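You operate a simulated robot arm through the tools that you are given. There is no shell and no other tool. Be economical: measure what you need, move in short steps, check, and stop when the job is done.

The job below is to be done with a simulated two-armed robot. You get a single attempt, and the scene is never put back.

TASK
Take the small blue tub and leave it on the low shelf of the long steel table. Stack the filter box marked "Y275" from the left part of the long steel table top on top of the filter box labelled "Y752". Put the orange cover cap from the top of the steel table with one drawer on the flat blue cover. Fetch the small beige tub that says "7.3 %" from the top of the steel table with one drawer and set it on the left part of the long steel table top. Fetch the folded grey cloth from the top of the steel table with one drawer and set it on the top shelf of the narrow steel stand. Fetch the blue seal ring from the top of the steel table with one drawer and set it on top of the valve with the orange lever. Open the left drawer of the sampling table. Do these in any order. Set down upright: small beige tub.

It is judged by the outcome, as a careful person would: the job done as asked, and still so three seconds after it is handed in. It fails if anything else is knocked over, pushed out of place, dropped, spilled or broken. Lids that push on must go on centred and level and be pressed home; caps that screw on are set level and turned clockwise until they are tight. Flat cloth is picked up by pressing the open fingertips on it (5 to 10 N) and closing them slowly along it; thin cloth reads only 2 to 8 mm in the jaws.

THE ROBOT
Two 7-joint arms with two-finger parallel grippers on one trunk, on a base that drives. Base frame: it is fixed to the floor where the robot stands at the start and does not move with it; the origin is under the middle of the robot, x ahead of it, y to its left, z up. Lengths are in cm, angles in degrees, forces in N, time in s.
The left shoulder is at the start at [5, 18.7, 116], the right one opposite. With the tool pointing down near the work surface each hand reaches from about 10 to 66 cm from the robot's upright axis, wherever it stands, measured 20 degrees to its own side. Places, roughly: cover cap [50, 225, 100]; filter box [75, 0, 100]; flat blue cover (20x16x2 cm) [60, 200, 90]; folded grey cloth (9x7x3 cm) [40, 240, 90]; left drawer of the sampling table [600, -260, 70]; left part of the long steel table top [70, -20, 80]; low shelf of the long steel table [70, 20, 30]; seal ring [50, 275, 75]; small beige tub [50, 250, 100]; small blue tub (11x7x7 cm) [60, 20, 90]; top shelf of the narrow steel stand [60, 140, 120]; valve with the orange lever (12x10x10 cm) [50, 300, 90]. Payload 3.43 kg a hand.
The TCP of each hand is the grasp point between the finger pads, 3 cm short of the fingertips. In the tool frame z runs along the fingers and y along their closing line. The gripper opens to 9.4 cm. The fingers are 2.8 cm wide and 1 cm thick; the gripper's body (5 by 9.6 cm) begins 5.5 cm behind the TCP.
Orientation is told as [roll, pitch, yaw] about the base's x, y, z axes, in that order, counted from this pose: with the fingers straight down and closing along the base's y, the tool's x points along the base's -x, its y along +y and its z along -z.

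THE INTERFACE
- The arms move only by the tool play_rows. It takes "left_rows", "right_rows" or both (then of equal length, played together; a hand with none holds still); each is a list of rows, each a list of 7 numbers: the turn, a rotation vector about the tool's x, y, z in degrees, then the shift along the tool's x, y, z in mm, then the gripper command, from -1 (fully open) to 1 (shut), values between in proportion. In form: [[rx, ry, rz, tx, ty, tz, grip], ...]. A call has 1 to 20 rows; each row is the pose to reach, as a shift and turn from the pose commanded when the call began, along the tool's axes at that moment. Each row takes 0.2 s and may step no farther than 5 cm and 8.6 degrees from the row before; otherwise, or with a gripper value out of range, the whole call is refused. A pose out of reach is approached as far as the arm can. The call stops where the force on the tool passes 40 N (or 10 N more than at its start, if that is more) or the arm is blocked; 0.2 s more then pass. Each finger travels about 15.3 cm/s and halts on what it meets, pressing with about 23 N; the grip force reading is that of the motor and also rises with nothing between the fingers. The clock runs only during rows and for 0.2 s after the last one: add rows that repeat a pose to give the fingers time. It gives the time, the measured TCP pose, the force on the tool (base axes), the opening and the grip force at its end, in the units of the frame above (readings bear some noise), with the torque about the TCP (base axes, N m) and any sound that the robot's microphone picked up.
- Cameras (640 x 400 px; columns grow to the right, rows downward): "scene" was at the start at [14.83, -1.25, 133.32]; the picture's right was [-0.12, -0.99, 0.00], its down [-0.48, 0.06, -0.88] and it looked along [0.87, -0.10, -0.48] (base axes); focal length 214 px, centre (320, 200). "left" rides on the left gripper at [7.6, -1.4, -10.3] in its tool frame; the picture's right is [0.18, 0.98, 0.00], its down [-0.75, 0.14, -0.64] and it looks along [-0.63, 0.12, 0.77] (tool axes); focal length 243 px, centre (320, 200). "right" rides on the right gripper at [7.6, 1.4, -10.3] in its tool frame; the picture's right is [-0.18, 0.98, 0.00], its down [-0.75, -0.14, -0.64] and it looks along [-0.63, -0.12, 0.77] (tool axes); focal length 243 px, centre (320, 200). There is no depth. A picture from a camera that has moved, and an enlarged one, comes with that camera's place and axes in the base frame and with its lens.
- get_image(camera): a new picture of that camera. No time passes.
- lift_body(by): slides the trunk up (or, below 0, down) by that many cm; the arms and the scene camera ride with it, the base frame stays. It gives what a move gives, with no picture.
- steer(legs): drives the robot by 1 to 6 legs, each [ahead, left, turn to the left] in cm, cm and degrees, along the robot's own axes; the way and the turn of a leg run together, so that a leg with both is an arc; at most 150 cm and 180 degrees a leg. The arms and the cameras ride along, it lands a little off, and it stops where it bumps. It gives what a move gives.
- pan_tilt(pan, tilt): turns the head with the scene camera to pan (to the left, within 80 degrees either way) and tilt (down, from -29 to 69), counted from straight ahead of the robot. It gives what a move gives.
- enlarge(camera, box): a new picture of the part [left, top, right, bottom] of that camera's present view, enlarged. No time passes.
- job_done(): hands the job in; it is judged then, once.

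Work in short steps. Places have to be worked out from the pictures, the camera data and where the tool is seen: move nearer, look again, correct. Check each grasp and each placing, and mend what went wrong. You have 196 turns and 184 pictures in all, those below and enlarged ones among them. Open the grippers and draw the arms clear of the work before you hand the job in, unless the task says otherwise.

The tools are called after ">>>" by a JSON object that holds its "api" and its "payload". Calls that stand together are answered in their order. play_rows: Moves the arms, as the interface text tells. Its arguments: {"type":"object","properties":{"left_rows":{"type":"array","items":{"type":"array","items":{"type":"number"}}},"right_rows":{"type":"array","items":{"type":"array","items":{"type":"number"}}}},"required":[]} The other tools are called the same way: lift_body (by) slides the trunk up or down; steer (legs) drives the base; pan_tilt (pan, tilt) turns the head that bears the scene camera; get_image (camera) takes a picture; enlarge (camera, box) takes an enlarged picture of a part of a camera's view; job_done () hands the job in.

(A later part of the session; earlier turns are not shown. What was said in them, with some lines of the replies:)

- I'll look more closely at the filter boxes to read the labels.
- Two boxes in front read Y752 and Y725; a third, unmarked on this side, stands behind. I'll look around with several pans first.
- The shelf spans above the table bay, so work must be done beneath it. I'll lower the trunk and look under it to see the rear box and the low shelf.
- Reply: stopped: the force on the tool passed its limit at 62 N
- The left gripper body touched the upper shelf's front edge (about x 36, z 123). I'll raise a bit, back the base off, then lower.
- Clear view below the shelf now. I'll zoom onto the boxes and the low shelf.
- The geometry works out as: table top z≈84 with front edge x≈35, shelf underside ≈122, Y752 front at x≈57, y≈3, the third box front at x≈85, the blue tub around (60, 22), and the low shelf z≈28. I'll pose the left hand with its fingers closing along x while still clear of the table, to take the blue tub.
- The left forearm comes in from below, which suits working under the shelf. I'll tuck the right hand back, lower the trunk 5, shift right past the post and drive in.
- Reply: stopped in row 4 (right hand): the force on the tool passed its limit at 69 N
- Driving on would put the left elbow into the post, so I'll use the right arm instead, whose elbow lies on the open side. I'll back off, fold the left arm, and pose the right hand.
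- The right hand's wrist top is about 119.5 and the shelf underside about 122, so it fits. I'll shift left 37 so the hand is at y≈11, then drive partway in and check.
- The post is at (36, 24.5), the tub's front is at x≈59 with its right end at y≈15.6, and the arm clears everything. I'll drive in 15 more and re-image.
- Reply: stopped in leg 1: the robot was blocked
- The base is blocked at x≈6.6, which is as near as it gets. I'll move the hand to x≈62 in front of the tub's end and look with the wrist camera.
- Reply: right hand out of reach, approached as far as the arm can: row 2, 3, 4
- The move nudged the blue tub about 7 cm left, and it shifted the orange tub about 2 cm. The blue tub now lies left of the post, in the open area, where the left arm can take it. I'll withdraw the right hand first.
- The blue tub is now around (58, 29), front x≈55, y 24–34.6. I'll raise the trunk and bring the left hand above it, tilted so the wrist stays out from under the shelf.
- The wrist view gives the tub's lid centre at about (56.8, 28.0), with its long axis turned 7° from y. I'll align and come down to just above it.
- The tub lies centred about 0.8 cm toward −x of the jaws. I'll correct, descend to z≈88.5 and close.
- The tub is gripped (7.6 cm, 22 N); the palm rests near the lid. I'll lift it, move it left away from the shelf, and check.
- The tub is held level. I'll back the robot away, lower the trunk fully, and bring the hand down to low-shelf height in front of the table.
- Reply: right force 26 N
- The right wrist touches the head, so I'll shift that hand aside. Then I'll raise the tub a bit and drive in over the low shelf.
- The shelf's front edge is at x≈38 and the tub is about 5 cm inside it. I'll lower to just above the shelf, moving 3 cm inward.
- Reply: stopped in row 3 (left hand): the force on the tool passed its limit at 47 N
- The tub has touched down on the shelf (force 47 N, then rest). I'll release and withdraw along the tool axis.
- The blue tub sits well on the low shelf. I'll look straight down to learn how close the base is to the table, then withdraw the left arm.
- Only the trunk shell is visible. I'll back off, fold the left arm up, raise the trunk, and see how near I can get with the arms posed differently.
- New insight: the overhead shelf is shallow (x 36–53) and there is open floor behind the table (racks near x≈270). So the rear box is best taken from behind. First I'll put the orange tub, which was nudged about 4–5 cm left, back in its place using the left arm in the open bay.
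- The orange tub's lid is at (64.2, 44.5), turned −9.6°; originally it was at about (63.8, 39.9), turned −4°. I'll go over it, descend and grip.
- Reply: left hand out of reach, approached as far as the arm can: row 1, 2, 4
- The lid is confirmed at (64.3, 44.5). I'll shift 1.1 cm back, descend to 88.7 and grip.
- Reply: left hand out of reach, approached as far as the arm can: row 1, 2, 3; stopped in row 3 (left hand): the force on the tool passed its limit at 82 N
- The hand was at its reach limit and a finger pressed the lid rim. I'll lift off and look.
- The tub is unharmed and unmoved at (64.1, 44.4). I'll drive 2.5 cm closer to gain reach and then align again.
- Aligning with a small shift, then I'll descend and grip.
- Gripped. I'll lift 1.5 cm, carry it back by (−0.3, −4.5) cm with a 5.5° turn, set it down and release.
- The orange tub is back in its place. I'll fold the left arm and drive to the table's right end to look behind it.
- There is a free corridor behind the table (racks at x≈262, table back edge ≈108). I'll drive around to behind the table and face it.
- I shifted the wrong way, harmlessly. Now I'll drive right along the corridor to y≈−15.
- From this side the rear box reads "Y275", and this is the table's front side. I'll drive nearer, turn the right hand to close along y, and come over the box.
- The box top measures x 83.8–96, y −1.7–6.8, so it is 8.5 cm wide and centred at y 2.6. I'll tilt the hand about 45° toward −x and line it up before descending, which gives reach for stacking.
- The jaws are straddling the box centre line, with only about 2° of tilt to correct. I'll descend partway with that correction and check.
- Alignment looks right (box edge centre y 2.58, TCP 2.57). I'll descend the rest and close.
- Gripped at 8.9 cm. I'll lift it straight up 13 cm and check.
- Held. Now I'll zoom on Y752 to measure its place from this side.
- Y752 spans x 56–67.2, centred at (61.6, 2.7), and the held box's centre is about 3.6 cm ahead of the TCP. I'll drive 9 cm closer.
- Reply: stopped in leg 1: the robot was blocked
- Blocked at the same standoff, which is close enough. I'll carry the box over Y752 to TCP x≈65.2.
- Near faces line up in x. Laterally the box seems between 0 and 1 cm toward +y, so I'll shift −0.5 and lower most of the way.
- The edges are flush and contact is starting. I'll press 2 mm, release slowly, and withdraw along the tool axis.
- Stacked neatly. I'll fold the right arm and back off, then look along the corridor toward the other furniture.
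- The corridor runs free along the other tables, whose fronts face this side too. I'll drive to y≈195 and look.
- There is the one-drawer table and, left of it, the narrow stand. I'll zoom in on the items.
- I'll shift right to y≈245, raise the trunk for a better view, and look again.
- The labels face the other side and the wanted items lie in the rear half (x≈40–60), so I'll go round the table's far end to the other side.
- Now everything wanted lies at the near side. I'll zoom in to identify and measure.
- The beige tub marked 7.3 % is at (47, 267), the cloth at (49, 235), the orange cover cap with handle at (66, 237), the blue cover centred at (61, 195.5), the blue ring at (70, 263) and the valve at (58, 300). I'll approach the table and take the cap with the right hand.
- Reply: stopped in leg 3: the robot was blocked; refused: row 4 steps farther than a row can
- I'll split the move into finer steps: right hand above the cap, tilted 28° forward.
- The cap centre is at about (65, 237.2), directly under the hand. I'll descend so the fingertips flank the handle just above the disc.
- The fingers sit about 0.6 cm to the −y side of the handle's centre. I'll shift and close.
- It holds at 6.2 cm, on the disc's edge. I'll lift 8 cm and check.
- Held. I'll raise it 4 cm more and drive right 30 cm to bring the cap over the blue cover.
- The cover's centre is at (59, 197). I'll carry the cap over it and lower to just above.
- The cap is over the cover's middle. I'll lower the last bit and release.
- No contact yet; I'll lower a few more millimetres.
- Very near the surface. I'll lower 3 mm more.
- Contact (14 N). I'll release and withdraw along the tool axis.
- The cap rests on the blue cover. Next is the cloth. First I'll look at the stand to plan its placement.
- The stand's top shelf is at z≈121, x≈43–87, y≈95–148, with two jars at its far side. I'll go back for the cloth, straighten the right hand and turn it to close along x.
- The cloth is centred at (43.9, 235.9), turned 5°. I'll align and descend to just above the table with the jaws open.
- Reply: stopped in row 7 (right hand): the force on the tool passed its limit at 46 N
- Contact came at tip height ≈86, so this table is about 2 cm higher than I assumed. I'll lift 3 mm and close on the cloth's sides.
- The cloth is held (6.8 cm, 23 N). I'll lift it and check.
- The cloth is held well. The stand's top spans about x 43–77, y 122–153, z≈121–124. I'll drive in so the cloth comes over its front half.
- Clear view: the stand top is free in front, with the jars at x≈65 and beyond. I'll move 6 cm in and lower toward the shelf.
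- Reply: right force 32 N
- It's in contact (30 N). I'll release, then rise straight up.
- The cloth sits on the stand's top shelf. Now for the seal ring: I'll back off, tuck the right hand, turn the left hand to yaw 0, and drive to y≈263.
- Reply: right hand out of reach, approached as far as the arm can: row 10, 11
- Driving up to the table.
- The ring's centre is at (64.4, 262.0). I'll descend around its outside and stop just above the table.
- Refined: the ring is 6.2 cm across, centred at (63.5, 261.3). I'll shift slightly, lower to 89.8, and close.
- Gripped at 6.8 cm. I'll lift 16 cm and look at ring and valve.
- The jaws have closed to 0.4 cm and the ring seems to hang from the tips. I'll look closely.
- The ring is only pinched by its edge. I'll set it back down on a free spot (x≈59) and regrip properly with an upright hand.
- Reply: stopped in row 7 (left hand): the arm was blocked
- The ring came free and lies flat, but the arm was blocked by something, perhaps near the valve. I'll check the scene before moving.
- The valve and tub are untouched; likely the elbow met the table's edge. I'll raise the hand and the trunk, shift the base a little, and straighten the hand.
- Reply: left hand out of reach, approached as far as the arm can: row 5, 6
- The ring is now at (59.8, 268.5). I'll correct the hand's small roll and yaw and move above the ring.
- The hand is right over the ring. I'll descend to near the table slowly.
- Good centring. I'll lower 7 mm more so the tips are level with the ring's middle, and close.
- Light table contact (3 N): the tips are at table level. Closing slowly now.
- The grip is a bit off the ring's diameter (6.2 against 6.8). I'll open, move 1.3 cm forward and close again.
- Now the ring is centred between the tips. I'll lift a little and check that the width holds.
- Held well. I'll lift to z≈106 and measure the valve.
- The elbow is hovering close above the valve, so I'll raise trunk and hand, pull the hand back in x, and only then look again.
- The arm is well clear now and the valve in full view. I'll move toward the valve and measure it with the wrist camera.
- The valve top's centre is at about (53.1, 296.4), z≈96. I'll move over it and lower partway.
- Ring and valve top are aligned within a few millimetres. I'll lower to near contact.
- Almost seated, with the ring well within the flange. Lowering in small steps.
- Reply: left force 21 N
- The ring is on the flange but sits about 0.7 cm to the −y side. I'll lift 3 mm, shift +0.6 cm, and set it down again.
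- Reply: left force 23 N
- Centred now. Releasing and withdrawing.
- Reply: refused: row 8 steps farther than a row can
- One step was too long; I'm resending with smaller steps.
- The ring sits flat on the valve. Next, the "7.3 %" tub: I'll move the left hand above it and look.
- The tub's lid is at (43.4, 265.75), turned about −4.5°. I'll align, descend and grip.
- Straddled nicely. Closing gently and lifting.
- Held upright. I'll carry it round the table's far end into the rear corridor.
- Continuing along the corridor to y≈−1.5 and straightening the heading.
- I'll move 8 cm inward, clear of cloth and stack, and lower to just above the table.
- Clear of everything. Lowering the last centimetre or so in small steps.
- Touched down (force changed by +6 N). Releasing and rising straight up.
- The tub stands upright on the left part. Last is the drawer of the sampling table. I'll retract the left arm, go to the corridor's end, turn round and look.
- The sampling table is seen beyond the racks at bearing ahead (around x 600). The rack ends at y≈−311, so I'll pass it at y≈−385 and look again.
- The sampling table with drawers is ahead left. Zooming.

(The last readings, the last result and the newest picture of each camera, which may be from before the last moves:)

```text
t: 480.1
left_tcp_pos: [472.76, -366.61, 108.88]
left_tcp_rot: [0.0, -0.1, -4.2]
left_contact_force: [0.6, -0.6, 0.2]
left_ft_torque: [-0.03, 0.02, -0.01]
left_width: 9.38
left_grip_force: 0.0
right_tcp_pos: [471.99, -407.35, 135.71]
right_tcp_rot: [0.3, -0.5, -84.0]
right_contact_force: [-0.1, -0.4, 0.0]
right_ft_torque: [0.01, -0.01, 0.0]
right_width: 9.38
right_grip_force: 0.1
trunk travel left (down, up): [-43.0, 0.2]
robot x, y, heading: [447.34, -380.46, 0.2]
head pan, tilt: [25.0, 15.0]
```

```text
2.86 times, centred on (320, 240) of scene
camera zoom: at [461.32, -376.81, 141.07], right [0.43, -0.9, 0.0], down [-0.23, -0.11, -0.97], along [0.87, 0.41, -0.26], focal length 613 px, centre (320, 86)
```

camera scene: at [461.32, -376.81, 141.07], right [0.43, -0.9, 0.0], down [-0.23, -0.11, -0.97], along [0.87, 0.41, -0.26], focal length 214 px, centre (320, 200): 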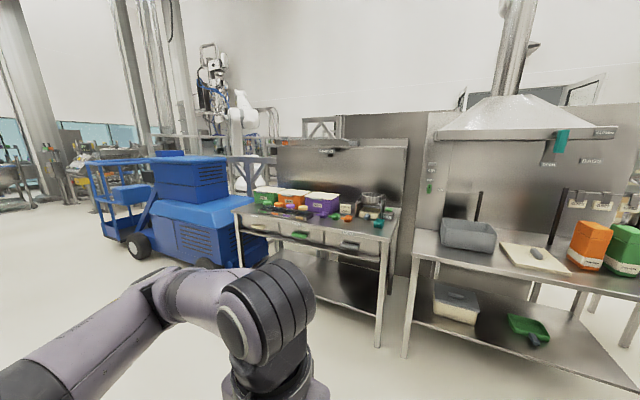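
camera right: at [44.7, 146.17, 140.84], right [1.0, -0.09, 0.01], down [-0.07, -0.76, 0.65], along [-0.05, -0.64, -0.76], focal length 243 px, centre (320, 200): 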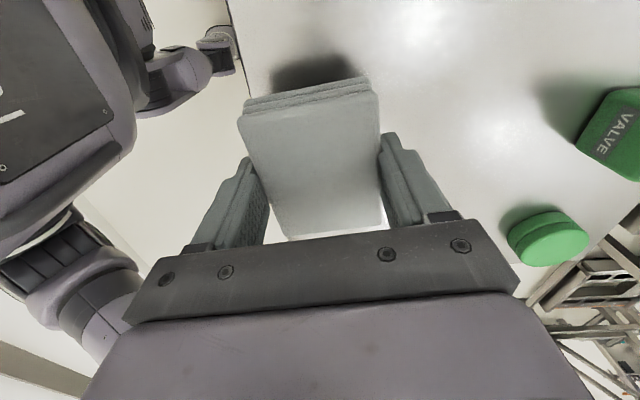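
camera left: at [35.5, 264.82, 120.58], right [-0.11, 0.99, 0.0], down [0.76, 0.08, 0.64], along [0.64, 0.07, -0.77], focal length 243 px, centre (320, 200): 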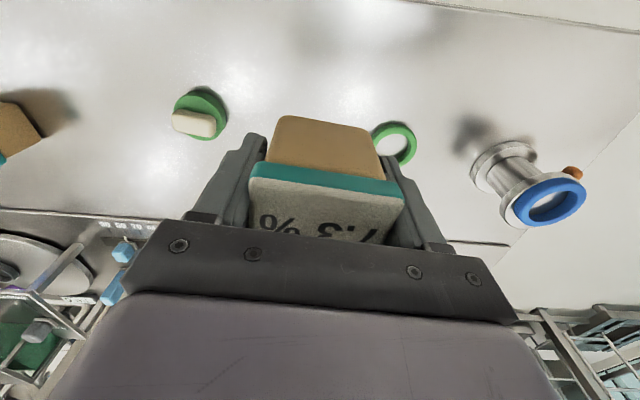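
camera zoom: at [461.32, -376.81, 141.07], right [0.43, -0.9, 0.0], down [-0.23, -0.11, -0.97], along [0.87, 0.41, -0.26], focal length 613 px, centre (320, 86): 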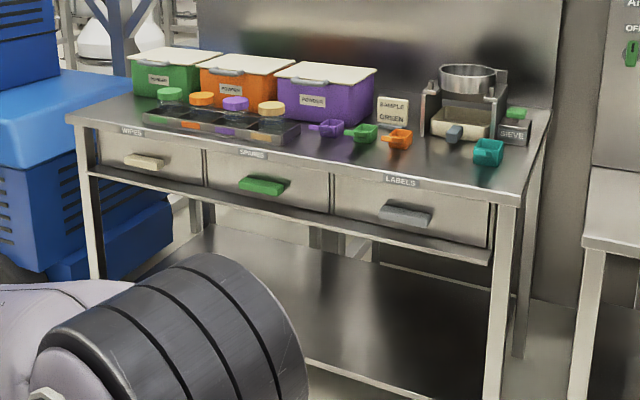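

The left drawer is "WIPES" with a beige handle at about (583, −266, z 77). I'll position the robot before it and lower the trunk.

>>> {"api": "steer", "payload": {"legs": [[0, 95, 0], [78, 0, 0]]}}

>>> {"api": "lift_body", "payload": {"by": -20}}

>>> {"api": "pan_tilt", "payload": {"pan": 5, "tilt": 35}}

>>> {"api": "get_image", "payload": {"camera": "scene"}}

```text
t: 486.0
left_tcp_pos: [472.7, -300.95, 109.0]
left_tcp_rot: [-0.1, 0.0, -4.7]
left_contact_force: [0.1, 0.4, -0.7]
left_ft_torque: [0.02, -0.01, 0.01]
left_width: 9.4
left_grip_force: 0.1
right_tcp_pos: [471.51, -341.69, 135.7]
right_tcp_rot: [0.4, -0.4, -84.5]
right_contact_force: [-0.1, -0.4, 0.0]
right_ft_torque: [0.03, 0.0, -0.02]
right_width: 9.42
right_grip_force: 0.0
trunk travel left (down, up): [-43.0, 0.2]
robot x, y, heading: [447.03, -314.43, -0.2]
head pan, tilt: [25.0, 15.0]
stopped in leg 1: the robot was blocked; the commanded pose is now the measured one
```

```text
t: 488.2
left_tcp_pos: [472.72, -300.83, 88.89]
left_tcp_rot: [-0.1, -0.1, -4.9]
left_contact_force: [-1.0, 1.0, 0.3]
left_ft_torque: [0.0, -0.02, 0.0]
left_width: 9.38
left_grip_force: 0.1
right_tcp_pos: [471.52, -341.62, 115.77]
right_tcp_rot: [0.3, -0.5, -84.6]
right_contact_force: [-0.4, -0.2, 0.3]
right_ft_torque: [-0.02, 0.04, -0.02]
right_width: 9.41
right_grip_force: 0.1
trunk travel left (down, up): [-23.0, 20.2]
robot x, y, heading: [446.94, -314.56, -0.1]
head pan, tilt: [25.0, 15.0]
```

```text
t: 489.0
left_tcp_pos: [472.72, -300.67, 88.95]
left_tcp_rot: [-0.1, -0.1, -4.8]
left_contact_force: [-0.4, 0.5, 0.4]
left_ft_torque: [0.02, 0.02, 0.01]
left_width: 9.4
left_grip_force: 0.1
right_tcp_pos: [471.55, -341.52, 115.68]
right_tcp_rot: [0.4, -0.5, -84.6]
right_contact_force: [0.8, -0.7, 0.0]
right_ft_torque: [-0.02, 0.01, 0.01]
right_width: 9.38
right_grip_force: 0.0
trunk travel left (down, up): [-23.0, 20.2]
robot x, y, heading: [446.54, -314.61, -0.0]
head pan, tilt: [5.0, 35.0]
```

```text
52 pictures are left
camera scene: at [461.41, -314.11, 117.87], right [0.09, -1.0, 0.0], down [-0.57, -0.05, -0.82], along [0.82, 0.07, -0.57], focal length 214 px, centre (320, 200)
```

scene: 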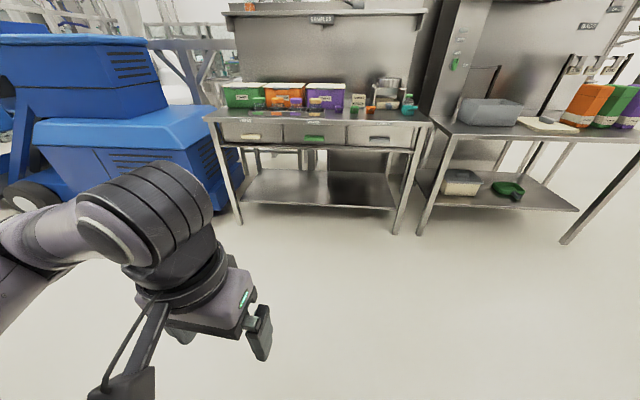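

I was blocked on the left at y≈−314. I'll look to the left to see by what.

>>> {"api": "pan_tilt", "payload": {"pan": 75, "tilt": 40}}

>>> {"api": "get_image", "payload": {"camera": "scene"}}

```text
t: 490.4
left_tcp_pos: [472.6, -300.75, 88.94]
left_tcp_rot: [-0.1, -0.2, -4.7]
left_contact_force: [0.8, -0.2, 0.2]
left_ft_torque: [0.01, 0.0, 0.04]
left_width: 9.39
left_grip_force: 0.0
right_tcp_pos: [471.51, -341.5, 115.72]
right_tcp_rot: [0.4, -0.4, -84.6]
right_contact_force: [0.0, -0.4, -0.2]
right_ft_torque: [0.04, 0.01, -0.03]
right_width: 9.4
right_grip_force: 0.0
trunk travel left (down, up): [-23.0, 20.2]
robot x, y, heading: [446.83, -314.91, -0.3]
head pan, tilt: [75.0, 40.0]
```

```text
51 pictures are left
camera scene: at [454.85, -306.67, 117.11], right [0.97, -0.26, 0.0], down [-0.17, -0.62, -0.77], along [0.2, 0.74, -0.64], focal length 214 px, centre (320, 200)
```

scene: 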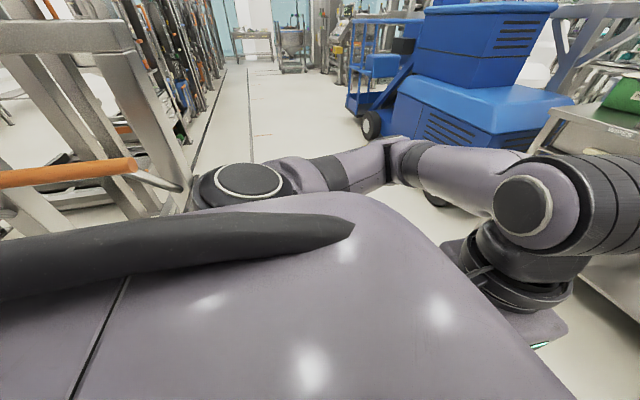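

The stacker's frame stands to the left rear. I'll ease right, drive forward past it, then shift left.

>>> {"api": "steer", "payload": {"legs": [[0, -5, 0], [72, 0, 0], [0, 33, 0]]}}

>>> {"api": "pan_tilt", "payload": {"pan": 10, "tilt": 35}}

>>> {"api": "get_image", "payload": {"camera": "scene"}}

```text
t: 498.2
left_tcp_pos: [546.32, -274.02, 88.85]
left_tcp_rot: [-0.2, 0.0, -6.1]
left_contact_force: [-0.5, 0.9, 0.3]
left_ft_torque: [0.01, 0.02, 0.02]
left_width: 9.38
left_grip_force: 0.2
right_tcp_pos: [544.14, -314.72, 115.66]
right_tcp_rot: [0.4, -0.6, -85.9]
right_contact_force: [0.5, 0.4, 0.0]
right_ft_torque: [0.0, -0.01, -0.01]
right_width: 9.39
right_grip_force: 0.1
trunk travel left (down, up): [-23.0, 20.2]
robot x, y, heading: [520.34, -287.67, -1.4]
head pan, tilt: [75.0, 40.0]
```

```text
t: 499.5
left_tcp_pos: [546.4, -274.08, 88.93]
left_tcp_rot: [-0.1, -0.1, -6.0]
left_contact_force: [-0.3, 0.3, 0.7]
left_ft_torque: [-0.01, 0.01, -0.02]
left_width: 9.41
left_grip_force: 0.2
right_tcp_pos: [544.22, -314.84, 115.76]
right_tcp_rot: [0.4, -0.6, -85.8]
right_contact_force: [-0.2, -0.3, -1.3]
right_ft_torque: [0.01, 0.02, -0.01]
right_width: 9.45
right_grip_force: 0.1
trunk travel left (down, up): [-23.0, 20.2]
robot x, y, heading: [520.05, -287.06, -1.5]
head pan, tilt: [10.0, 35.0]
```

```text
50 pictures are left
camera scene: at [534.62, -286.33, 117.87], right [0.15, -0.99, 0.0], down [-0.57, -0.09, -0.82], along [0.81, 0.12, -0.57], focal length 214 px, centre (320, 200)
```

scene: 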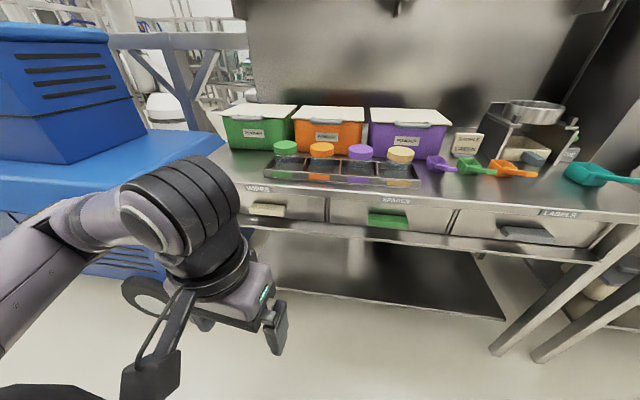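

The vehicle is far enough. I'll zoom on the left drawer's handle.

>>> {"api": "enlarge", "payload": {"camera": "scene", "box": [230, 170, 350, 250]}}

```text
5.00 times, centred on (290, 210) of scene
camera zoom: at [534.62, -286.33, 117.87], right [0.15, -0.99, 0.0], down [-0.57, -0.09, -0.82], along [0.81, 0.12, -0.57], focal length 1072 px, centre (470, 150)
```

zoom: 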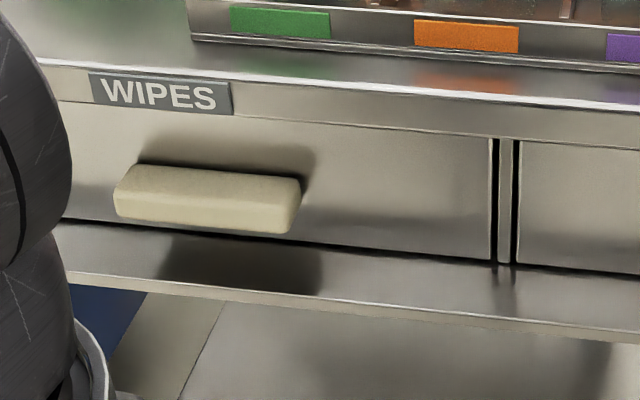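

The handle is a solid block, about 12 cm wide and 3 cm high. I'll pitch the left hand to point forward (+x), then roll it 90° so the fingers close vertically on the handle.

>>> {"api": "play_rows", "payload": {"left_rows": [[0, -8.2, 0, -18, 0, 8, -1], [0, -16.4, 0, -36, 0, 16, -1], [0, -24.6, 0, -54, 0, 24, -1], [0, -32.8, 0, -72, 0, 32, -1], [0, -41, 0, -90, 0, 40, -1], [0, -49.2, 0, -108, 0, 48, -1], [0, -57.4, 0, -126, 0, 56, -1], [0, -65.6, 0, -144, 0, 64, -1], [0, -73.8, 0, -160, 0, 72, -1], [0, -82, 0, -170, 0, 80, -1], [0, -90, 0, -180, 0, 90, -1]]}}

>>> {"api": "play_rows", "payload": {"left_rows": [[0, 0, -8.2, 0, 0, 0, -1], [0, 0, -16.4, 0, 0, 0, -1], [0, 0, -24.6, 0, 0, 0, -1], [0, 0, -32.8, 0, 0, 0, -1], [0, 0, -41, 0, 0, 0, -1], [0, 0, -49.2, 0, 0, 0, -1], [0, 0, -57.4, 0, 0, 0, -1], [0, 0, -65.6, 0, 0, 0, -1], [0, 0, -73.8, 0, 0, 0, -1], [0, 0, -82, 0, 0, 0, -1], [0, 0, -90, 0, 0, 0, -1]]}}

>>> {"api": "get_image", "payload": {"camera": "left"}}

>>> {"api": "get_image", "payload": {"camera": "scene"}}

```text
t: 501.9
left_tcp_pos: [564.11, -275.84, 79.81]
left_tcp_rot: [-165.7, -90.0, 159.6]
left_contact_force: [0.4, 0.3, -0.8]
left_ft_torque: [0.0, 0.01, 0.0]
left_width: 9.42
left_grip_force: 0.1
left hand out of reach, approached as far as the arm can: row 3, 4, 5, 6
right_tcp_pos: [544.14, -314.78, 115.84]
right_tcp_rot: [0.3, -0.6, -85.8]
right_contact_force: [0.5, 0.6, -0.2]
right_ft_torque: [-0.02, -0.03, -0.02]
right_width: 9.43
right_grip_force: 0.2
trunk travel left (down, up): [-23.0, 20.2]
robot x, y, heading: [520.18, -287.45, -1.5]
head pan, tilt: [10.0, 35.0]
```

```text
t: 503.9
left_tcp_pos: [564.93, -269.09, 78.04]
left_tcp_rot: [-89.3, -30.8, 87.2]
left_contact_force: [-0.4, 1.0, 0.7]
left_ft_torque: [-0.01, 0.01, -0.03]
left_width: 9.42
left_grip_force: 0.1
right_tcp_pos: [544.15, -314.74, 115.81]
right_tcp_rot: [0.4, -0.5, -85.9]
right_contact_force: [0.2, -0.5, 0.7]
right_ft_torque: [0.01, -0.01, 0.02]
right_width: 9.41
right_grip_force: 0.1
trunk travel left (down, up): [-23.0, 20.2]
robot x, y, heading: [520.13, -287.36, -1.6]
head pan, tilt: [10.0, 35.0]
stopped in row 9 (left hand): the arm was blocked; the commanded pose is now the measured one
```

```text
48 pictures are left
camera left: at [554.39, -275.98, 75.51], right [0.0, 0.34, -0.94], down [-0.61, 0.75, 0.27], along [0.79, 0.57, 0.21], focal length 243 px, centre (320, 200)
```

left: 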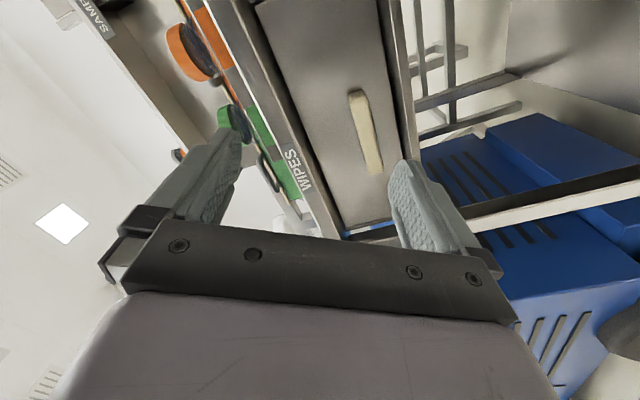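

```text
47 pictures are left
camera scene: at [534.63, -286.33, 117.87], right [0.15, -0.99, 0.0], down [-0.57, -0.09, -0.82], along [0.81, 0.12, -0.57], focal length 214 px, centre (320, 200)
```

scene: 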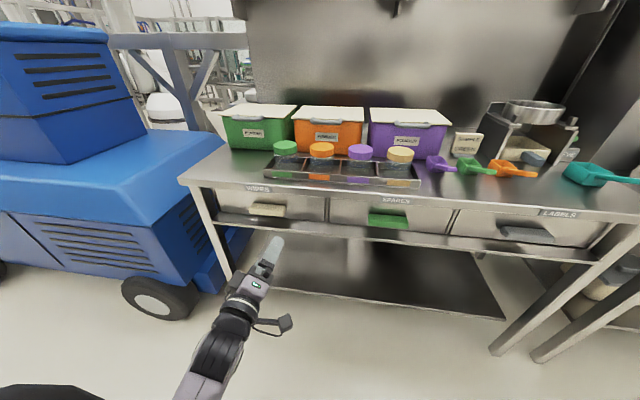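

The hand points along +x, but the roll stopped about 30° short (joint limit). I'll roll the other way instead.

>>> {"api": "play_rows", "payload": {"left_rows": [[0, 0, 8, 0, 0, 0, -1], [0, 0, 16, 0, 0, 0, -1], [0, 0, 24, 0, 0, 0, -1], [0, 0, 32, 0, 0, 0, -1], [0, 0, 40, 0, 0, 0, -1], [0, 0, 48, 0, 0, 0, -1], [0, 0, 56, 0, 0, 0, -1], [0, 0, 64, 0, 0, 0, -1], [0, 0, 72, 0, 0, 0, -1], [0, 0, 80, 0, 0, 0, -1], [0, 0, 88, 0, 0, 0, -1], [0, 0, 96, 0, 0, 0, -1], [0, 0, 104, 0, 0, 0, -1], [0, 0, 112, 0, 0, 0, -1], [0, 0, 120.6, 0, 0, 0, -1]]}}

>>> {"api": "get_image", "payload": {"camera": "left"}}

```text
t: 507.1
left_tcp_pos: [564.85, -269.13, 78.1]
left_tcp_rot: [89.3, -28.5, -91.9]
left_contact_force: [-0.4, -0.3, -0.5]
left_ft_torque: [0.01, -0.01, 0.01]
left_width: 9.4
left_grip_force: 0.1
right_tcp_pos: [544.23, -314.7, 115.77]
right_tcp_rot: [0.4, -0.5, -85.9]
right_contact_force: [0.6, -0.5, 0.1]
right_ft_torque: [-0.04, 0.03, -0.03]
right_width: 9.39
right_grip_force: 0.2
trunk travel left (down, up): [-23.0, 20.2]
robot x, y, heading: [520.25, -287.43, -1.6]
head pan, tilt: [10.0, 35.0]
```

```text
46 pictures are left
camera left: at [554.93, -262.77, 73.28], right [0.03, 0.63, 0.77], down [-0.66, -0.57, 0.49], along [0.75, -0.53, 0.4], focal length 243 px, centre (320, 200)
```

left: 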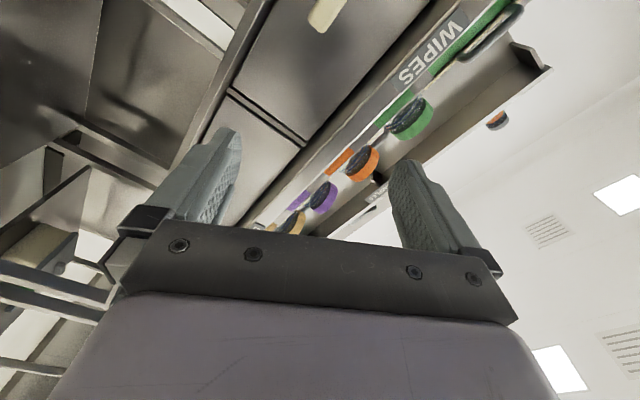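

28.5° more are needed and it wasn't blocked this way. Continuing.

>>> {"api": "play_rows", "payload": {"left_rows": [[0, 0, 7.2, 0, 0, 0, -1], [0, 0, 14.4, 0, 0, 0, -1], [0, 0, 21.6, 0, 0, 0, -1], [0, 0, 28.5, 0, 0, 0, -1], [0, 0, 28.5, 0, 0, 0, -1]]}}

>>> {"api": "get_image", "payload": {"camera": "left"}}

```text
t: 508.3
left_tcp_pos: [564.91, -269.04, 77.99]
left_tcp_rot: [89.4, -0.2, -92.3]
left_contact_force: [0.2, 0.3, 0.3]
left_ft_torque: [0.0, 0.03, 0.01]
left_width: 9.39
left_grip_force: 0.2
right_tcp_pos: [544.24, -314.91, 115.7]
right_tcp_rot: [0.5, -0.5, -85.9]
right_contact_force: [1.5, -0.3, -0.4]
right_ft_torque: [0.02, -0.01, 0.03]
right_width: 9.41
right_grip_force: 0.0
trunk travel left (down, up): [-23.0, 20.2]
robot x, y, heading: [519.79, -287.8, -1.4]
head pan, tilt: [10.0, 35.0]
```

```text
45 pictures are left
camera left: at [555.01, -261.14, 76.73], right [0.02, 0.19, 0.98], down [-0.67, -0.73, 0.15], along [0.74, -0.66, 0.11], focal length 243 px, centre (320, 200)
```

left: 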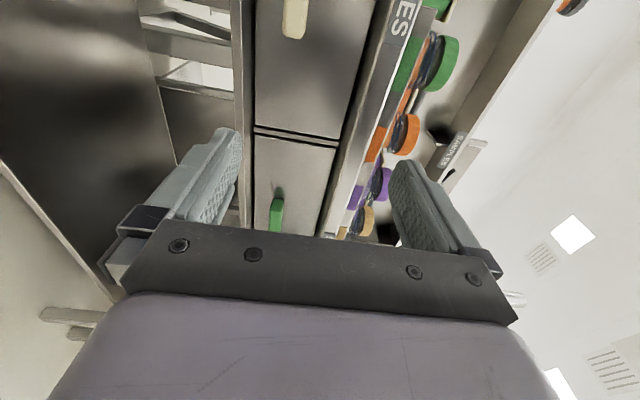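

The fingers are now vertical, pointing at the drawer. By triangulation the handle is at about x 586, z 74.2, y −266 to −254. I'll move the hand in front of it with the jaws partly closed and re-measure.

>>> {"api": "play_rows", "payload": {"left_rows": [[0, 0, 0, 20, -8, 25, -0.5], [0, 0, 0, 42, -18, 50, 0], [0, 0, 0, 63, -27, 75, 0.1], [0, 0, 0, 84, -35, 98, 0.1], [0, 0, 0, 84, -35, 98, 0.1]]}}

>>> {"api": "get_image", "payload": {"camera": "left"}}

>>> {"api": "enlarge", "payload": {"camera": "scene", "box": [200, 170, 340, 270]}}

```text
t: 509.5
left_tcp_pos: [575.2, -261.16, 74.32]
left_tcp_rot: [89.5, -0.4, -92.3]
left_contact_force: [-0.9, 0.6, 0.0]
left_ft_torque: [0.04, 0.03, -0.02]
left_width: 4.24
left_grip_force: 0.0
right_tcp_pos: [544.23, -314.77, 115.86]
right_tcp_rot: [0.4, -0.5, -86.0]
right_contact_force: [0.5, -0.1, -0.7]
right_ft_torque: [0.01, 0.0, 0.03]
right_width: 9.39
right_grip_force: 0.0
trunk travel left (down, up): [-23.0, 20.2]
robot x, y, heading: [520.14, -287.33, -1.2]
head pan, tilt: [10.0, 35.0]
```

```text
44 pictures are left
camera left: at [565.25, -253.15, 73.0], right [0.02, 0.19, 0.98], down [-0.67, -0.73, 0.15], along [0.74, -0.66, 0.11], focal length 243 px, centre (320, 200)
```

left: 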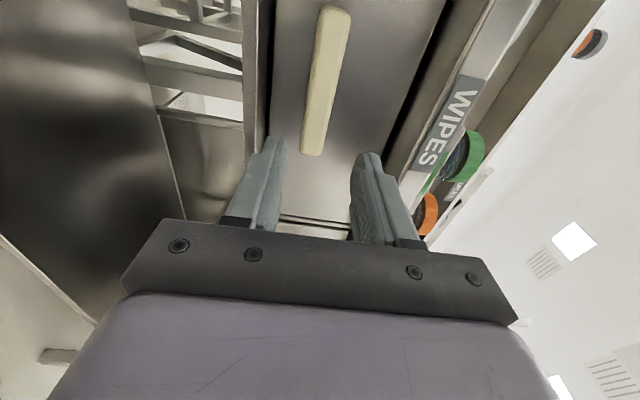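

```text
4.00 times, centred on (270, 220) of scene
camera zoom: at [534.63, -286.33, 117.87], right [0.15, -0.99, 0.0], down [-0.57, -0.09, -0.82], along [0.81, 0.12, -0.57], focal length 858 px, centre (520, 120)
```

zoom: 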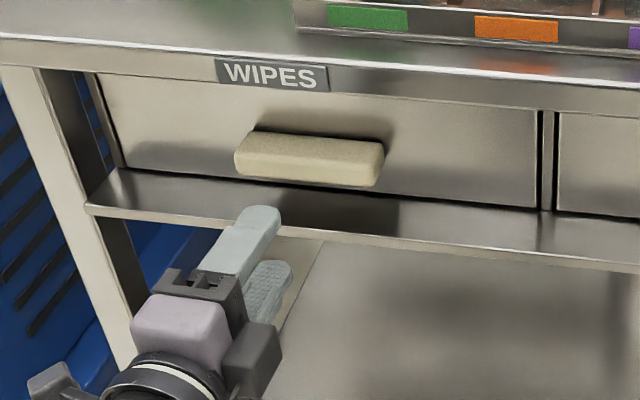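

The views agree: handle front at x≈587, z≈74.1, centred at y≈−260, with the plate below at 68.4. I'll slide the jaws over it.

>>> {"api": "play_rows", "payload": {"left_rows": [[0, 0, 0, 9, -2, 25, 0.1], [0, 0, 0, 9, -2, 50, 0.1], [0, 0, 0, 9, -2, 75, 0.1], [0, 0, 0, 9, -2, 95, 0.1], [0, 0, 0, 9, -2, 110, 0.1], [0, 0, 0, 9, -2, 110, 0.1]]}}

>>> {"api": "get_image", "payload": {"camera": "left"}}

>>> {"api": "enlarge", "payload": {"camera": "scene", "box": [200, 170, 340, 270]}}

```text
t: 510.9
left_tcp_pos: [586.17, -260.75, 74.12]
left_tcp_rot: [89.4, -0.3, -92.2]
left_contact_force: [0.4, -0.8, 0.2]
left_ft_torque: [0.01, 0.03, 0.02]
left_width: 4.23
left_grip_force: 0.1
right_tcp_pos: [544.16, -314.72, 115.74]
right_tcp_rot: [0.4, -0.4, -85.9]
right_contact_force: [-0.1, 0.7, 0.0]
right_ft_torque: [-0.01, 0.0, 0.01]
right_width: 9.38
right_grip_force: 0.0
trunk travel left (down, up): [-23.0, 20.2]
robot x, y, heading: [520.06, -287.15, -1.4]
head pan, tilt: [10.0, 35.0]
```

```text
42 pictures are left
camera left: at [576.29, -252.85, 72.8], right [0.02, 0.19, 0.98], down [-0.67, -0.73, 0.15], along [0.74, -0.66, 0.11], focal length 243 px, centre (320, 200)
```

left: 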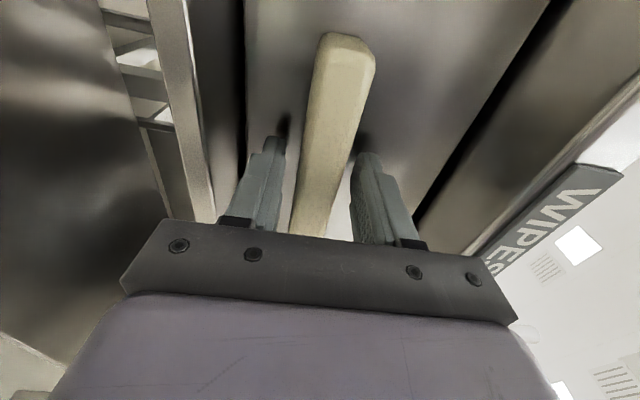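

```text
4.00 times, centred on (270, 220) of scene
camera zoom: at [534.62, -286.33, 117.87], right [0.15, -0.99, 0.0], down [-0.57, -0.09, -0.82], along [0.81, 0.12, -0.57], focal length 858 px, centre (520, 120)
```

zoom: 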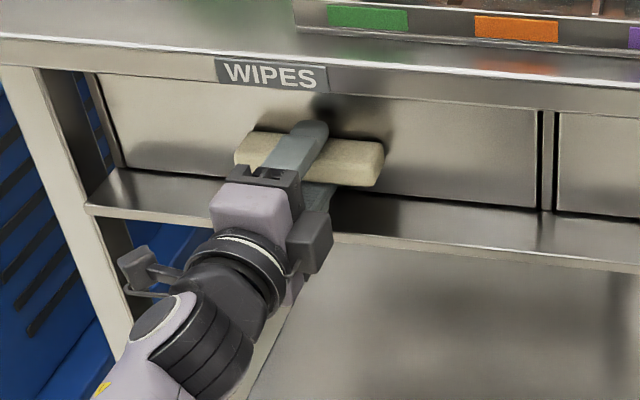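

The handle is between the fingers. Closing.

>>> {"api": "play_rows", "payload": {"left_rows": [[0, 0, 0, 0, 0, 0, 0.4], [0, 0, 0, 0, 0, 0, 0.8], [0, 0, 0, 0, 0, 0, 1], [0, 0, 0, 0, 0, 0, 1]]}}

```text
t: 511.9
left_tcp_pos: [586.19, -260.75, 73.97]
left_tcp_rot: [89.3, -0.2, -92.3]
left_contact_force: [0.3, -1.3, -4.0]
left_ft_torque: [0.54, -0.02, 0.41]
left_width: 2.84
left_grip_force: 44.8
right_tcp_pos: [544.3, -314.75, 115.78]
right_tcp_rot: [0.4, -0.5, -85.9]
right_contact_force: [-0.6, -0.1, 0.0]
right_ft_torque: [-0.04, 0.0, 0.02]
right_width: 9.4
right_grip_force: 0.1
trunk travel left (down, up): [-23.0, 20.2]
robot x, y, heading: [520.3, -287.54, -1.4]
head pan, tilt: [10.0, 35.0]
```

Gripped (2.8 cm). I'll pull straight back along −x.

>>> {"api": "play_rows", "payload": {"left_rows": [[0, 0, 0, -0.4, 0, -10, 1], [0, 0, 0, -1, 0, -25, 1], [0, 0, 0, -1.8, 0, -45, 1], [0, 0, 0, -2.6, 0, -65, 1], [0, 0, 0, -3.4, 0, -85, 1], [0, 0, 0, -4.2, 0, -105, 1], [0, 0, 0, -5, 0, -125, 1], [0, 0, 0, -5.8, 0, -145, 1], [0, 0, 0, -6.4, 0, -160, 1], [0, 0, 0, -6.4, 0, -160, 1]]}}

>>> {"api": "get_image", "payload": {"camera": "scene"}}

```text
t: 514.1
left_tcp_pos: [570.02, -260.83, 73.97]
left_tcp_rot: [89.2, -0.3, -92.4]
left_contact_force: [-0.3, -14.9, -16.7]
left_ft_torque: [0.5, -0.02, 1.2]
left_width: 2.84
left_grip_force: 45.4
right_tcp_pos: [544.23, -314.85, 115.68]
right_tcp_rot: [0.2, -0.4, -85.9]
right_contact_force: [0.3, 0.3, 1.3]
right_ft_torque: [0.01, -0.01, -0.01]
right_width: 9.39
right_grip_force: 0.0
trunk travel left (down, up): [-23.0, 20.2]
robot x, y, heading: [520.17, -287.7, -1.4]
head pan, tilt: [10.0, 35.0]
```

```text
40 pictures are left
camera scene: at [534.74, -286.38, 117.84], right [0.15, -0.99, 0.0], down [-0.57, -0.09, -0.82], along [0.81, 0.12, -0.57], focal length 214 px, centre (320, 200)
```

scene: 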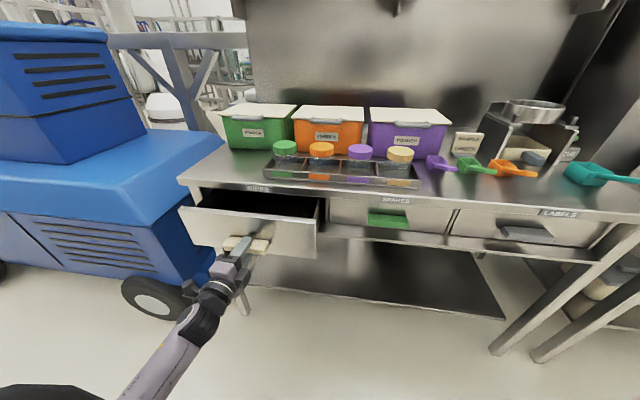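

The drawer is open 16 cm. I'll pull it farther with the base.

>>> {"api": "steer", "payload": {"legs": [[-10, -0.25, 0]]}}

>>> {"api": "get_image", "payload": {"camera": "scene"}}

```text
t: 515.2
left_tcp_pos: [559.92, -260.62, 74.08]
left_tcp_rot: [89.1, -0.3, -92.5]
left_contact_force: [-0.2, -14.0, -19.4]
left_ft_torque: [0.61, -0.05, 0.01]
left_width: 2.83
left_grip_force: 44.8
right_tcp_pos: [534.4, -314.79, 115.66]
right_tcp_rot: [0.3, -0.4, -85.8]
right_contact_force: [-0.6, 1.1, 0.3]
right_ft_torque: [0.02, 0.03, 0.0]
right_width: 9.42
right_grip_force: 0.1
trunk travel left (down, up): [-23.0, 20.2]
robot x, y, heading: [510.33, -287.19, -1.0]
head pan, tilt: [10.0, 35.0]
```

```text
39 pictures are left
camera scene: at [524.75, -286.36, 117.84], right [0.15, -0.99, 0.0], down [-0.57, -0.09, -0.82], along [0.81, 0.12, -0.57], focal length 214 px, centre (320, 200)
```

scene: 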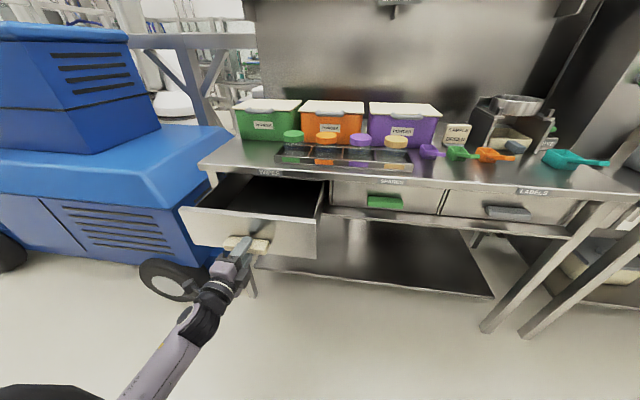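

26 cm open and still sliding freely. A bit more to make sure it's fully open.

>>> {"api": "steer", "payload": {"legs": [[-7, -0.15, 0]]}}

>>> {"api": "get_image", "payload": {"camera": "scene"}}

```text
t: 516.3
left_tcp_pos: [552.96, -260.73, 74.08]
left_tcp_rot: [89.2, -0.3, -92.6]
left_contact_force: [-0.2, -3.0, -5.7]
left_ft_torque: [0.66, -0.07, 0.43]
left_width: 2.82
left_grip_force: 45.2
right_tcp_pos: [527.21, -314.83, 115.8]
right_tcp_rot: [0.3, -0.5, -85.9]
right_contact_force: [0.4, 0.3, -0.1]
right_ft_torque: [0.0, 0.01, -0.02]
right_width: 9.4
right_grip_force: 0.1
trunk travel left (down, up): [-23.0, 20.2]
robot x, y, heading: [502.92, -287.34, -1.2]
head pan, tilt: [10.0, 35.0]
```

```text
38 pictures are left
camera scene: at [517.54, -286.33, 117.86], right [0.15, -0.99, 0.0], down [-0.57, -0.09, -0.82], along [0.81, 0.12, -0.57], focal length 214 px, centre (320, 200)
```

scene: 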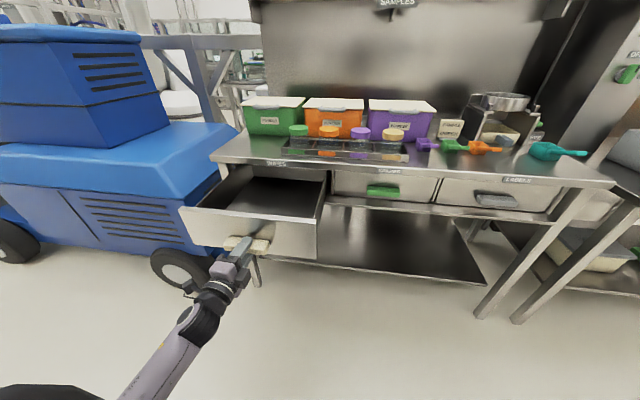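

The drawer stands about 33 cm open. I'll release the handle and withdraw.

>>> {"api": "play_rows", "payload": {"left_rows": [[0, 0, 0, 0, 0, 0, 0.6], [0, 0, 0, 0, 0, 0, 0.2], [0, 0, 0, 0, 0, 0, 0], [0, 0, 0, 0, 0, 0, 0], [0, 0, 0, 0, 0, -15, 0], [0, 0, 0, 0, 0, -30, 0], [0, 0, 0, 0, 0, -45, 0]]}}

>>> {"api": "steer", "payload": {"legs": [[-20, 0, 0]]}}

>>> {"api": "get_image", "payload": {"camera": "scene"}}

```text
t: 517.9
left_tcp_pos: [548.31, -260.67, 74.13]
left_tcp_rot: [89.3, -0.1, -92.4]
left_contact_force: [-0.1, 0.1, 0.4]
left_ft_torque: [0.0, -0.01, 0.02]
left_width: 4.7
left_grip_force: 0.0
right_tcp_pos: [527.09, -314.77, 115.77]
right_tcp_rot: [0.4, -0.6, -85.9]
right_contact_force: [-0.2, 0.5, 0.6]
right_ft_torque: [-0.01, 0.01, -0.01]
right_width: 9.43
right_grip_force: 0.1
trunk travel left (down, up): [-23.0, 20.2]
robot x, y, heading: [502.79, -287.34, -1.3]
head pan, tilt: [10.0, 35.0]
```

```text
t: 519.3
left_tcp_pos: [535.91, -263.74, 74.27]
left_tcp_rot: [89.2, -0.2, -91.0]
left_contact_force: [0.3, 0.1, -0.4]
left_ft_torque: [-0.01, -0.03, 0.01]
left_width: 4.71
left_grip_force: 0.1
right_tcp_pos: [516.12, -318.32, 115.76]
right_tcp_rot: [0.4, -0.7, -84.4]
right_contact_force: [0.7, -0.2, -1.0]
right_ft_torque: [-0.01, 0.01, -0.02]
right_width: 9.41
right_grip_force: 0.1
trunk travel left (down, up): [-23.0, 20.2]
robot x, y, heading: [491.08, -291.48, 0.1]
head pan, tilt: [10.0, 35.0]
stopped in leg 1: the robot was blocked; the commanded pose is now the measured one
```

```text
37 pictures are left
camera scene: at [505.79, -290.23, 117.86], right [0.18, -0.98, 0.0], down [-0.56, -0.1, -0.82], along [0.81, 0.14, -0.57], focal length 214 px, centre (320, 200)
```

scene: 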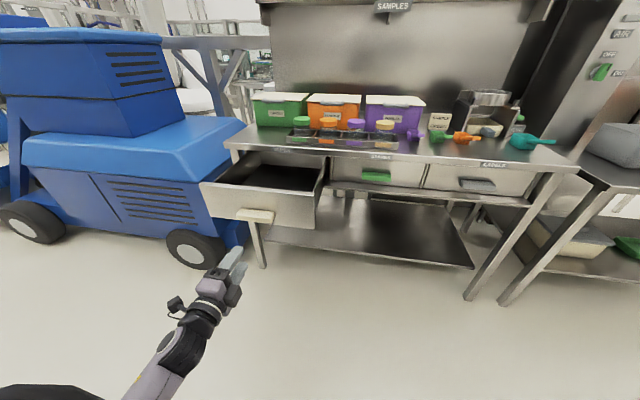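

The drawer stays open. The base touched something behind it (the stacker), so I'll step away to the right and take a look at it.

>>> {"api": "steer", "payload": {"legs": [[2, -20, 0]]}}

>>> {"api": "play_rows", "payload": {"left_rows": [[0, 0, 0, 0, 0, -20, -1], [0, 0, 0, 0, 0, -40, -1]]}}

>>> {"api": "pan_tilt", "payload": {"pan": 80, "tilt": 30}}

>>> {"api": "get_image", "payload": {"camera": "scene"}}

```text
t: 521.7
left_tcp_pos: [537.96, -284.22, 74.16]
left_tcp_rot: [89.3, -0.1, -91.2]
left_contact_force: [-0.2, -0.6, -0.3]
left_ft_torque: [0.01, 0.01, 0.02]
left_width: 4.72
left_grip_force: 0.0
right_tcp_pos: [517.98, -338.8, 115.72]
right_tcp_rot: [0.3, -0.5, -84.5]
right_contact_force: [-0.2, 0.3, 0.0]
right_ft_torque: [0.04, 0.0, -0.01]
right_width: 9.41
right_grip_force: 0.0
trunk travel left (down, up): [-23.0, 20.2]
robot x, y, heading: [493.09, -312.02, 0.2]
head pan, tilt: [10.0, 35.0]
```

```text
t: 522.3
left_tcp_pos: [533.88, -284.2, 74.17]
left_tcp_rot: [89.3, -0.2, -91.2]
left_contact_force: [0.1, 0.0, 0.2]
left_ft_torque: [0.02, -0.01, 0.0]
left_width: 9.4
left_grip_force: 0.1
right_tcp_pos: [517.95, -338.71, 115.68]
right_tcp_rot: [0.3, -0.5, -84.7]
right_contact_force: [0.2, 0.6, -0.3]
right_ft_torque: [-0.02, 0.01, -0.01]
right_width: 9.38
right_grip_force: 0.0
trunk travel left (down, up): [-23.0, 20.2]
robot x, y, heading: [492.89, -311.74, -0.0]
head pan, tilt: [10.0, 35.0]
```

```text
t: 523.7
left_tcp_pos: [533.77, -284.21, 74.04]
left_tcp_rot: [89.2, -0.2, -91.0]
left_contact_force: [-0.2, 0.4, -0.5]
left_ft_torque: [0.01, 0.04, 0.02]
left_width: 9.4
left_grip_force: 0.0
right_tcp_pos: [518.0, -338.79, 115.63]
right_tcp_rot: [0.3, -0.5, -84.6]
right_contact_force: [-0.2, -0.9, -1.4]
right_ft_torque: [-0.03, -0.02, -0.01]
right_width: 9.42
right_grip_force: 0.0
trunk travel left (down, up): [-23.0, 20.2]
robot x, y, heading: [493.41, -311.73, -0.2]
head pan, tilt: [80.0, 30.0]
```

```text
36 pictures are left
camera scene: at [500.6, -303.19, 118.65], right [0.98, -0.17, 0.0], down [-0.09, -0.49, -0.87], along [0.15, 0.85, -0.5], focal length 214 px, centre (320, 200)
```

scene: 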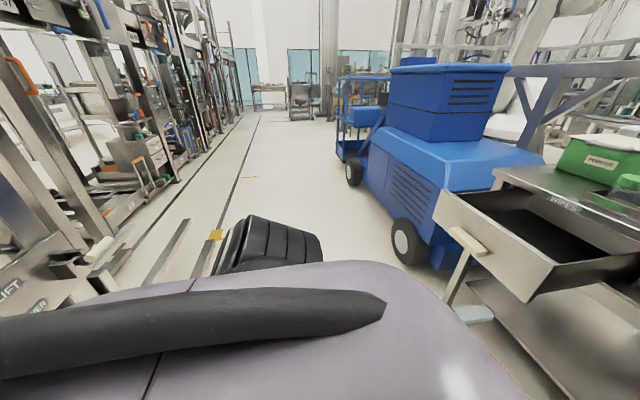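

The lift stands upright and undisturbed, the drawer is open, both grippers are open and clear. All seven tasks are done, so I'm handing in.

>>> {"api": "job_done", "payload": {}}

```text
The job is handed in.
```

I finished all seven parts of the job and handed it in. A few things were touched or bumped along the way.

**Jobs done**
- **Blue tub:** on the low shelf of the long steel table.
- **Filter box Y275:** stacked on Y752.
- **Orange cover cap:** on the flat blue cover.
- **Beige tub (7.3 %):** upright on the left part of the long table.
- **Grey cloth:** on the top shelf of the narrow stand.
- **Blue seal ring:** flat on the valve.
- **Left drawer of the sampling table (WIPES):** about 33 cm open.

**Things touched or bumped**
- **Orange tub:** nudged about 4–5 cm while I was fetching the blue tub. A finger also pressed its lid rim at 82 N. I put it back to within about 1 cm of its estimated starting place, and it looked undamaged.
- **Long table's overhead shelf:** the left gripper pressed its edge at 62 N early on. I saw no sign that it moved.
- **Seal ring:** slipped in the first grip. I set it down and gripped it again before placing it.
- **Lift near the sampling table:** the base was stopped twice beside it, most likely touching it. It was still standing upright when I last looked.
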